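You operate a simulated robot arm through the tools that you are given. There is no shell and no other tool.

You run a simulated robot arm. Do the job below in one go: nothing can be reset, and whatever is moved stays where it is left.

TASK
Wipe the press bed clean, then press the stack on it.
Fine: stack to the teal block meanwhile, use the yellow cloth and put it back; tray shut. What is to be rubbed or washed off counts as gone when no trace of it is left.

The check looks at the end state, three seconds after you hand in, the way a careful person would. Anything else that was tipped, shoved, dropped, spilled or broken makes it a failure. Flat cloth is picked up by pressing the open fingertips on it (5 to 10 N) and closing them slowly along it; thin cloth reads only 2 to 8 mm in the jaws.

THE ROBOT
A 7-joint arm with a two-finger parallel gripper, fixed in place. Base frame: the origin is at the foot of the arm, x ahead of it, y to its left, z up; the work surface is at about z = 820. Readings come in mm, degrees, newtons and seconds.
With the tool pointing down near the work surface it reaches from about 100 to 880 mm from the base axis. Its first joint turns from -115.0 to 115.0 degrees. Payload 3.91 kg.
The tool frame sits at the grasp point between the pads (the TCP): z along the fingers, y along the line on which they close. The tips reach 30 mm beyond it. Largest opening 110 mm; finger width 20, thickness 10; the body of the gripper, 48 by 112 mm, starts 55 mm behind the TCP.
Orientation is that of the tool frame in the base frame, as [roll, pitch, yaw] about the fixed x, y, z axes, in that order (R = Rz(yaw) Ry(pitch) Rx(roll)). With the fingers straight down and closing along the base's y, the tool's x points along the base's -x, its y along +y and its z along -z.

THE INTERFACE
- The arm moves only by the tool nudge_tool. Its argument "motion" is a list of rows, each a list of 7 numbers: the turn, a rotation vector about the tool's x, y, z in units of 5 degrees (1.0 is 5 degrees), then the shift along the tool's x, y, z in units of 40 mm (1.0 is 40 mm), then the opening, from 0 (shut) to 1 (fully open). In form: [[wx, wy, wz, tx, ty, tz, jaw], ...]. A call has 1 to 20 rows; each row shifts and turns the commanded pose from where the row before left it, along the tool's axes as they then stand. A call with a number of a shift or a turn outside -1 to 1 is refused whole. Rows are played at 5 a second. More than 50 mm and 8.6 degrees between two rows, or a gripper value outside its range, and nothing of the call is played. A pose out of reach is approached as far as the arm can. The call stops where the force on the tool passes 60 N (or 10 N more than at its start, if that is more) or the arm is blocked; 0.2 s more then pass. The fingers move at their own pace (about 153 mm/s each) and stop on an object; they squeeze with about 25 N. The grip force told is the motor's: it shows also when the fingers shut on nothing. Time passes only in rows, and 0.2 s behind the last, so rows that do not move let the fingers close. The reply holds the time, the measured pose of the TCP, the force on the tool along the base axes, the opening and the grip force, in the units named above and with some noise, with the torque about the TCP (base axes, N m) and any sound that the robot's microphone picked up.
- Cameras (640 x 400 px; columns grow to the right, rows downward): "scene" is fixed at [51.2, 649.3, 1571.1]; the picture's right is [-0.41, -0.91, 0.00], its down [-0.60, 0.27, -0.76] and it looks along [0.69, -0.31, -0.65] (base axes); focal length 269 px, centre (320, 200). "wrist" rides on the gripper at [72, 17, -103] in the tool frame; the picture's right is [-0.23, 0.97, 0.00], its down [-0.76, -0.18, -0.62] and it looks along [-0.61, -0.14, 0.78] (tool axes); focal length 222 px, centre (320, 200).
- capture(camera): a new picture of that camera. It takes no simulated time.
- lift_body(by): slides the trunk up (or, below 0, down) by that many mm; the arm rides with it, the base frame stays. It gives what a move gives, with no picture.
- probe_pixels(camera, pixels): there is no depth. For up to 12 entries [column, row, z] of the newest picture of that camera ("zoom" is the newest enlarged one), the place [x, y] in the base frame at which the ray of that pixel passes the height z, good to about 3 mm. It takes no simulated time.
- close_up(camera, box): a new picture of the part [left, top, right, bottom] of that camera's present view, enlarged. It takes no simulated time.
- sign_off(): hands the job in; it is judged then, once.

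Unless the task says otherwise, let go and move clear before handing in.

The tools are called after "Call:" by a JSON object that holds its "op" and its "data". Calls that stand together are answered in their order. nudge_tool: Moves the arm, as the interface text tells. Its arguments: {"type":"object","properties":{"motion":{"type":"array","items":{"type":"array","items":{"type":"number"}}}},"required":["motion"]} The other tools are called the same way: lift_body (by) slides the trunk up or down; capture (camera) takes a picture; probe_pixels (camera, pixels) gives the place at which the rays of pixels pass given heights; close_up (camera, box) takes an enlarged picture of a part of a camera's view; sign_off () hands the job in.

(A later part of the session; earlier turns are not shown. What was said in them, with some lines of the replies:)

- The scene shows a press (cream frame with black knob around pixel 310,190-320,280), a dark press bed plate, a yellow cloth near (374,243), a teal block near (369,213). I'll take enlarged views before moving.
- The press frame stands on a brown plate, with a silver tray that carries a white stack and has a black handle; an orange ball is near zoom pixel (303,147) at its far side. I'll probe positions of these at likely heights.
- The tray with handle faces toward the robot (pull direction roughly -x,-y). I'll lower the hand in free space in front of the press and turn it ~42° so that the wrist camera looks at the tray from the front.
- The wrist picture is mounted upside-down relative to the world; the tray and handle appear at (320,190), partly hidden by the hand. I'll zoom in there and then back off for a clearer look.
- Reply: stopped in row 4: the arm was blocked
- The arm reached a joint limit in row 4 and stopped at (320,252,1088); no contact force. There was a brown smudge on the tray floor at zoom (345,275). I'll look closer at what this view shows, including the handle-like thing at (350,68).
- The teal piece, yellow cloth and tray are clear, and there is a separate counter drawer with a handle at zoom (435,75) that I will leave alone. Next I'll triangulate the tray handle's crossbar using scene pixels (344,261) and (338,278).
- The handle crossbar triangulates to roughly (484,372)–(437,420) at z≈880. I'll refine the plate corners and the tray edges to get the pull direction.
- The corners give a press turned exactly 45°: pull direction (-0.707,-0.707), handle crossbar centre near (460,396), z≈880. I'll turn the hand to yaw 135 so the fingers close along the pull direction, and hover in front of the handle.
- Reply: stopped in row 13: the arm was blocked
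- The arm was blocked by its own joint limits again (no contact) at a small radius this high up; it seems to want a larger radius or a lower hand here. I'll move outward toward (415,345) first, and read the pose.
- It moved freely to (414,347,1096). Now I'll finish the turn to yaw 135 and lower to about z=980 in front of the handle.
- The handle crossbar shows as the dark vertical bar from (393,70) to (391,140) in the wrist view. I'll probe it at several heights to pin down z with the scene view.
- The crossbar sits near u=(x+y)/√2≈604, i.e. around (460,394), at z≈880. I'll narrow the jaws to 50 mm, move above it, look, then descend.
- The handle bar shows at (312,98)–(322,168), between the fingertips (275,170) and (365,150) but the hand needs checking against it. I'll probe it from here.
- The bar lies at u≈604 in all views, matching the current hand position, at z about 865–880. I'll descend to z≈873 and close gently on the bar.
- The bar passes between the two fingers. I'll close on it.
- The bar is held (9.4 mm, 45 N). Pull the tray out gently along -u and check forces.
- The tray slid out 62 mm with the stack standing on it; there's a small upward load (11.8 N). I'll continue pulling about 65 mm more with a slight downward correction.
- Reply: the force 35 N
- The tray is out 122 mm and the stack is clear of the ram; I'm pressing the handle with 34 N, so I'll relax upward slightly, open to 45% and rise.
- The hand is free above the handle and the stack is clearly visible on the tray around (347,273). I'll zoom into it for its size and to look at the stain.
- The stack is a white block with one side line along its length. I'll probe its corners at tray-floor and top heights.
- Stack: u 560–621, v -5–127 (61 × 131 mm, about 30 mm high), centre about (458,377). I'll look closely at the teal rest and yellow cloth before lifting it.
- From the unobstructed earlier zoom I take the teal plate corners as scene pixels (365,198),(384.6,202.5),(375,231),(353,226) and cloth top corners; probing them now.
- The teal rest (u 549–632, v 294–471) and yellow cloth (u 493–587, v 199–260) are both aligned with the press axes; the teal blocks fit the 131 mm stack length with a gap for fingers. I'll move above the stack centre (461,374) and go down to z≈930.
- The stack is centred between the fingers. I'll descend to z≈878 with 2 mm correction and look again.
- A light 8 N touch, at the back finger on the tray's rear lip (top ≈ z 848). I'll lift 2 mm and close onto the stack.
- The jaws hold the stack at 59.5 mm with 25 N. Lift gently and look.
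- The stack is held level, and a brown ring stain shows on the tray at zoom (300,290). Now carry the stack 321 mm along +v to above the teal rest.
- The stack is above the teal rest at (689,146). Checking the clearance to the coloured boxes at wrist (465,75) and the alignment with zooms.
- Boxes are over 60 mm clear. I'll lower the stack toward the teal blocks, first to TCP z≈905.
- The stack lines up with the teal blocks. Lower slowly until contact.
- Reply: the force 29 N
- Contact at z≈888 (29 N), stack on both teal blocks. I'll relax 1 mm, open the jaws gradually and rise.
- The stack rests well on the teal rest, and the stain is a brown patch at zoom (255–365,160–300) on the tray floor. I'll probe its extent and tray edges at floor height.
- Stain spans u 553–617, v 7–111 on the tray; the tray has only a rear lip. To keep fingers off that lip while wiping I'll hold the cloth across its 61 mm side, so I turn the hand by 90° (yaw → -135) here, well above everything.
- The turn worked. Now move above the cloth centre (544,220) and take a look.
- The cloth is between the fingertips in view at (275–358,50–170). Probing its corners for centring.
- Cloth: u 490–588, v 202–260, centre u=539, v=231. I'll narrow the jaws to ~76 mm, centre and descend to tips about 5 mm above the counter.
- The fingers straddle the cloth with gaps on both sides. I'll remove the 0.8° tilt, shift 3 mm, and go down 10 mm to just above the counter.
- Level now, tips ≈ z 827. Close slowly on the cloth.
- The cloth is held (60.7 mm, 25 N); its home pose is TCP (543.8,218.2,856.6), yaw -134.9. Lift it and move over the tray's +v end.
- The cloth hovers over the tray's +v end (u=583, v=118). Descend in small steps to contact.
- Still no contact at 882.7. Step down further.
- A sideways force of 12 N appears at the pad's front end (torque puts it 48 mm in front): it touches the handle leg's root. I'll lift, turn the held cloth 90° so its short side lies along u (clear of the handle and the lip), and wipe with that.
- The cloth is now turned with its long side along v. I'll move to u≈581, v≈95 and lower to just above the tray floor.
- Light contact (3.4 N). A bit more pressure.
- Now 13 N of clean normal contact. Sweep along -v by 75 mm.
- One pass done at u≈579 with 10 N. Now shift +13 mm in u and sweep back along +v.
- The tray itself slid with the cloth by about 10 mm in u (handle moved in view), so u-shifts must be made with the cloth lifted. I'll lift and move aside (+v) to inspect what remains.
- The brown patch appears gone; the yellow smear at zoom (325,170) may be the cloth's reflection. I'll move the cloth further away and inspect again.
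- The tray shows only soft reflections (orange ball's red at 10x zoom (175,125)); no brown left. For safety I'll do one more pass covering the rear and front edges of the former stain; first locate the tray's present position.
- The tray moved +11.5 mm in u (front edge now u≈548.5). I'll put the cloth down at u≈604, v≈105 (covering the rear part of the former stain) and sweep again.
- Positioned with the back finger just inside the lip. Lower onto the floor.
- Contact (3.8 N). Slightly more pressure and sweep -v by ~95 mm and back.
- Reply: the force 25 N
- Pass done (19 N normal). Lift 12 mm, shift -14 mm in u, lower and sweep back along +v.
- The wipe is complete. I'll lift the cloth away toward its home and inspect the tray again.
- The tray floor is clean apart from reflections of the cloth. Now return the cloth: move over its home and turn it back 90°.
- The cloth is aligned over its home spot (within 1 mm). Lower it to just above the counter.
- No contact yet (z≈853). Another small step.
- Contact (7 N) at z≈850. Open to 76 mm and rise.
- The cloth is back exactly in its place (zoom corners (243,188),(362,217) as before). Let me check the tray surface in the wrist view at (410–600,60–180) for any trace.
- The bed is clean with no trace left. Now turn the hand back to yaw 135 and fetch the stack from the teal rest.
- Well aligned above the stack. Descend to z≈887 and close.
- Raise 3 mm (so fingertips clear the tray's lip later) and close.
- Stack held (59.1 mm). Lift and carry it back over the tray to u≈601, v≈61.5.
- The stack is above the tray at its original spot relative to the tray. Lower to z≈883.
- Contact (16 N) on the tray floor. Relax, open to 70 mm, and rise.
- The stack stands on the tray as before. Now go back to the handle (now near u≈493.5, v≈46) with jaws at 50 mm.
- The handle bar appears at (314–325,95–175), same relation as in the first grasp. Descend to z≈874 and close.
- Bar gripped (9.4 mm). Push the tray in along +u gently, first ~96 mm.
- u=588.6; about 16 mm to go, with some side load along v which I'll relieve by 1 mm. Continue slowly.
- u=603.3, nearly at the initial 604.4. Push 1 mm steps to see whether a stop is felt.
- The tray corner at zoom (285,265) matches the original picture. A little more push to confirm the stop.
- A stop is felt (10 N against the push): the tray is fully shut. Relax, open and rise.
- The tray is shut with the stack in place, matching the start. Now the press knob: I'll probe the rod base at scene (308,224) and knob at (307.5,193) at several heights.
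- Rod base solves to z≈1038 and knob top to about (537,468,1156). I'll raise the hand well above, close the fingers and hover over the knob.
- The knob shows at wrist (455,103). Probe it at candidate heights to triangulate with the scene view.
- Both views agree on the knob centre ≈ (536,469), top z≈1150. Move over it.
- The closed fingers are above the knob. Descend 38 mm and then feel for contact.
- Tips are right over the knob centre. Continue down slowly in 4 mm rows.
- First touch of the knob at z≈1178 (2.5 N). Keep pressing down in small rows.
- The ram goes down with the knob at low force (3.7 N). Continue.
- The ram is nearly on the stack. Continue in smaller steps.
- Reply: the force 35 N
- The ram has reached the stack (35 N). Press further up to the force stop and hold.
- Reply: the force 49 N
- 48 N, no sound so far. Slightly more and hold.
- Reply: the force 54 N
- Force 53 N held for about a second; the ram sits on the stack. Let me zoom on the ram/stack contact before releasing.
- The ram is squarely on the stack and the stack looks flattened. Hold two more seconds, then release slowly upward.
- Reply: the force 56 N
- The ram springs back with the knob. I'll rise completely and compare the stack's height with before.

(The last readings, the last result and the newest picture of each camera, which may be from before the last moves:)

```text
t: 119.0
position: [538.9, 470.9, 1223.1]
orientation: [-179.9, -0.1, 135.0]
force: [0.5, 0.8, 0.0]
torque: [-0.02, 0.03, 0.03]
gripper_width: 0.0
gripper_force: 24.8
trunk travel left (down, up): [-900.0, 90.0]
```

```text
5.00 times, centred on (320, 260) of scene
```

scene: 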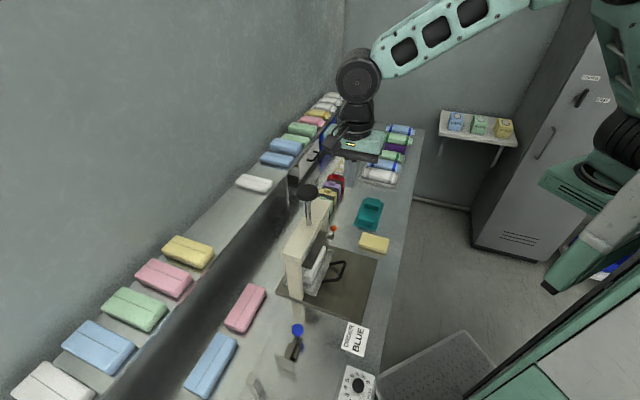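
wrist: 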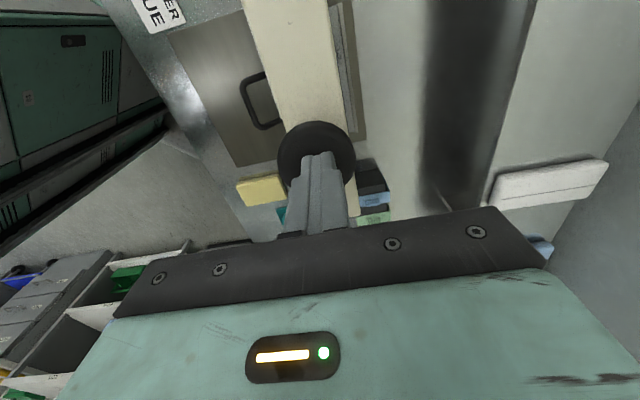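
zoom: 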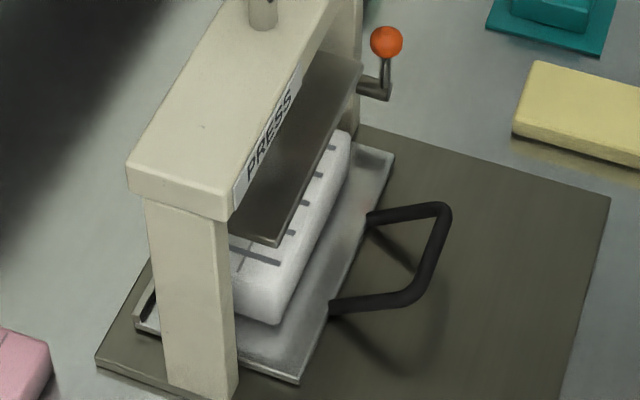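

Press marks (crease lines) now show on the stack at zoom (250,250)–(330,150), so the pressing registered. I'll move the hand clear and make a final check of the whole scene.

Call:
{"op": "nudge_tool", "data": {"motion": [[0, 0, 0, 0, 0, -0.9, 0.3], [0, 0, 0, 0, 0, -0.9, 0.6], [0, 0, 0, 0, -0.9, -0.3, 1], [0, 0, 0, 0, -0.9, 0, 1], [0, 0, 0, 0, -0.6, 0, 1], [0, 0, 0, 0, 0, 0, 1]]}}

Call:
{"op": "capture", "data": {"camera": "scene"}}

Call:
{"op": "capture", "data": {"camera": "wrist"}}

Call:
{"op": "close_up", "data": {"camera": "scene", "box": [260, 170, 420, 330]}}

```text
t: 120.4
position: [469.4, 404.3, 1306.0]
orientation: [179.9, -0.1, 135.0]
force: [-0.2, 0.0, 0.6]
torque: [-0.02, 0.02, -0.03]
gripper_width: 110.0
gripper_force: 0.2
trunk travel left (down, up): [-900.0, 90.0]
```

```text
taken
```

scene: 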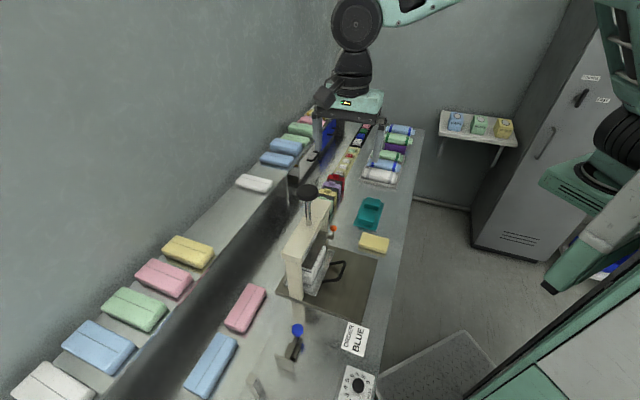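

```text
taken
```

wrist: 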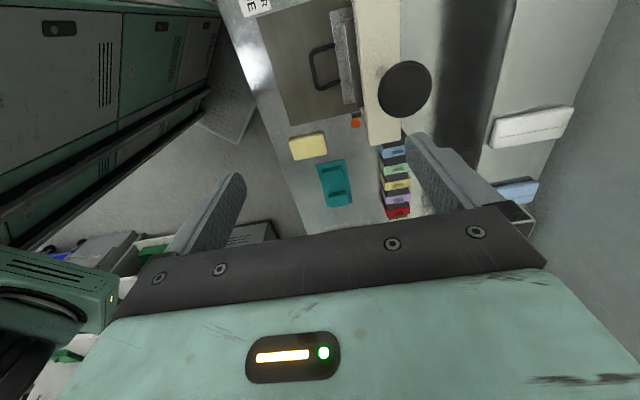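

```text
2.50 times, centred on (340, 250) of scene
```

zoom: 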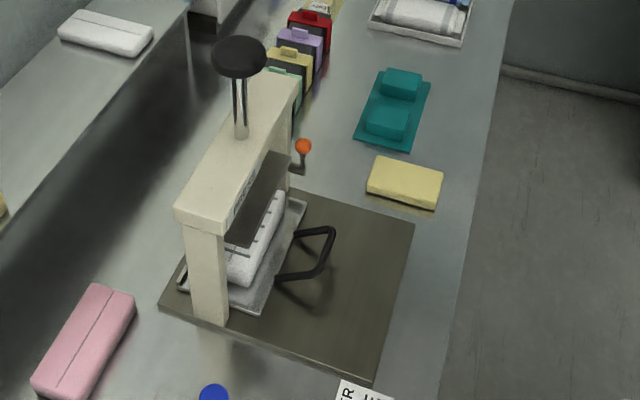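

Everything matches the start: cloth at (374,243), teal rest empty, tray shut, stack marked under the raised ram. One last close look at the wrist view for the tray and counter edge before handing in.

Call:
{"op": "close_up", "data": {"camera": "wrist", "box": [220, 0, 460, 220]}}

Call:
{"op": "close_up", "data": {"camera": "scene", "box": [220, 280, 400, 400]}}

```text
1.82 times, centred on (340, 110) of wrist
```

zoom: 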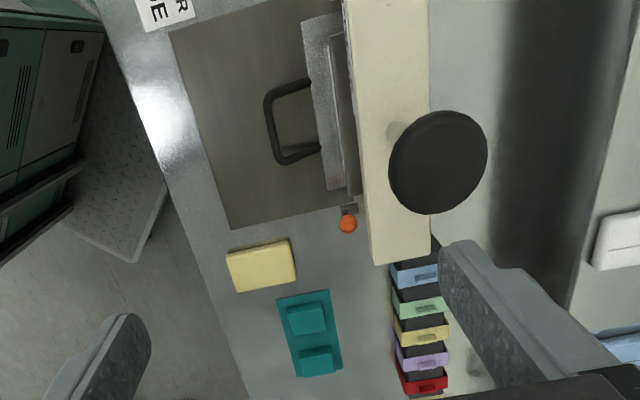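

```text
3.33 times, centred on (310, 340) of scene
```

zoom: 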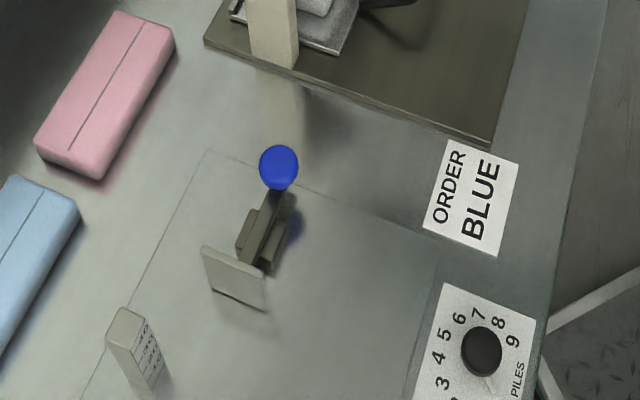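

The tray is shut and its floor is clean. The pressed stack is on it, the cloth is back in its place, and nothing else has moved. The hand is clear, so I'm handing in.

Call:
{"op": "sign_off", "data": {}}

```text
The job is handed in.
```

The press bed is wiped clean and the stack has been pressed on it. I've handed the job in.

- **Bed:** the brown stain is gone. Close-ups after wiping show only reflections on the tray floor.
- **Stack:** it sat on the teal block while I wiped, then went back to its original spot on the tray. I held the press down on it at about 50 N for roughly three seconds, and press marks now show on the stack. The press sprang back up when I let go.
- **Cloth:** the yellow cloth is back where it started.
- **Tray:** it is pushed in until it met its stop, in the same position as at the start.

While I was wiping, the tray slid about 11 mm with the cloth. It slides in that direction anyway, and I closed it fully afterwards. The last pictures show nothing else moved, and the hand is open and clear of the press.
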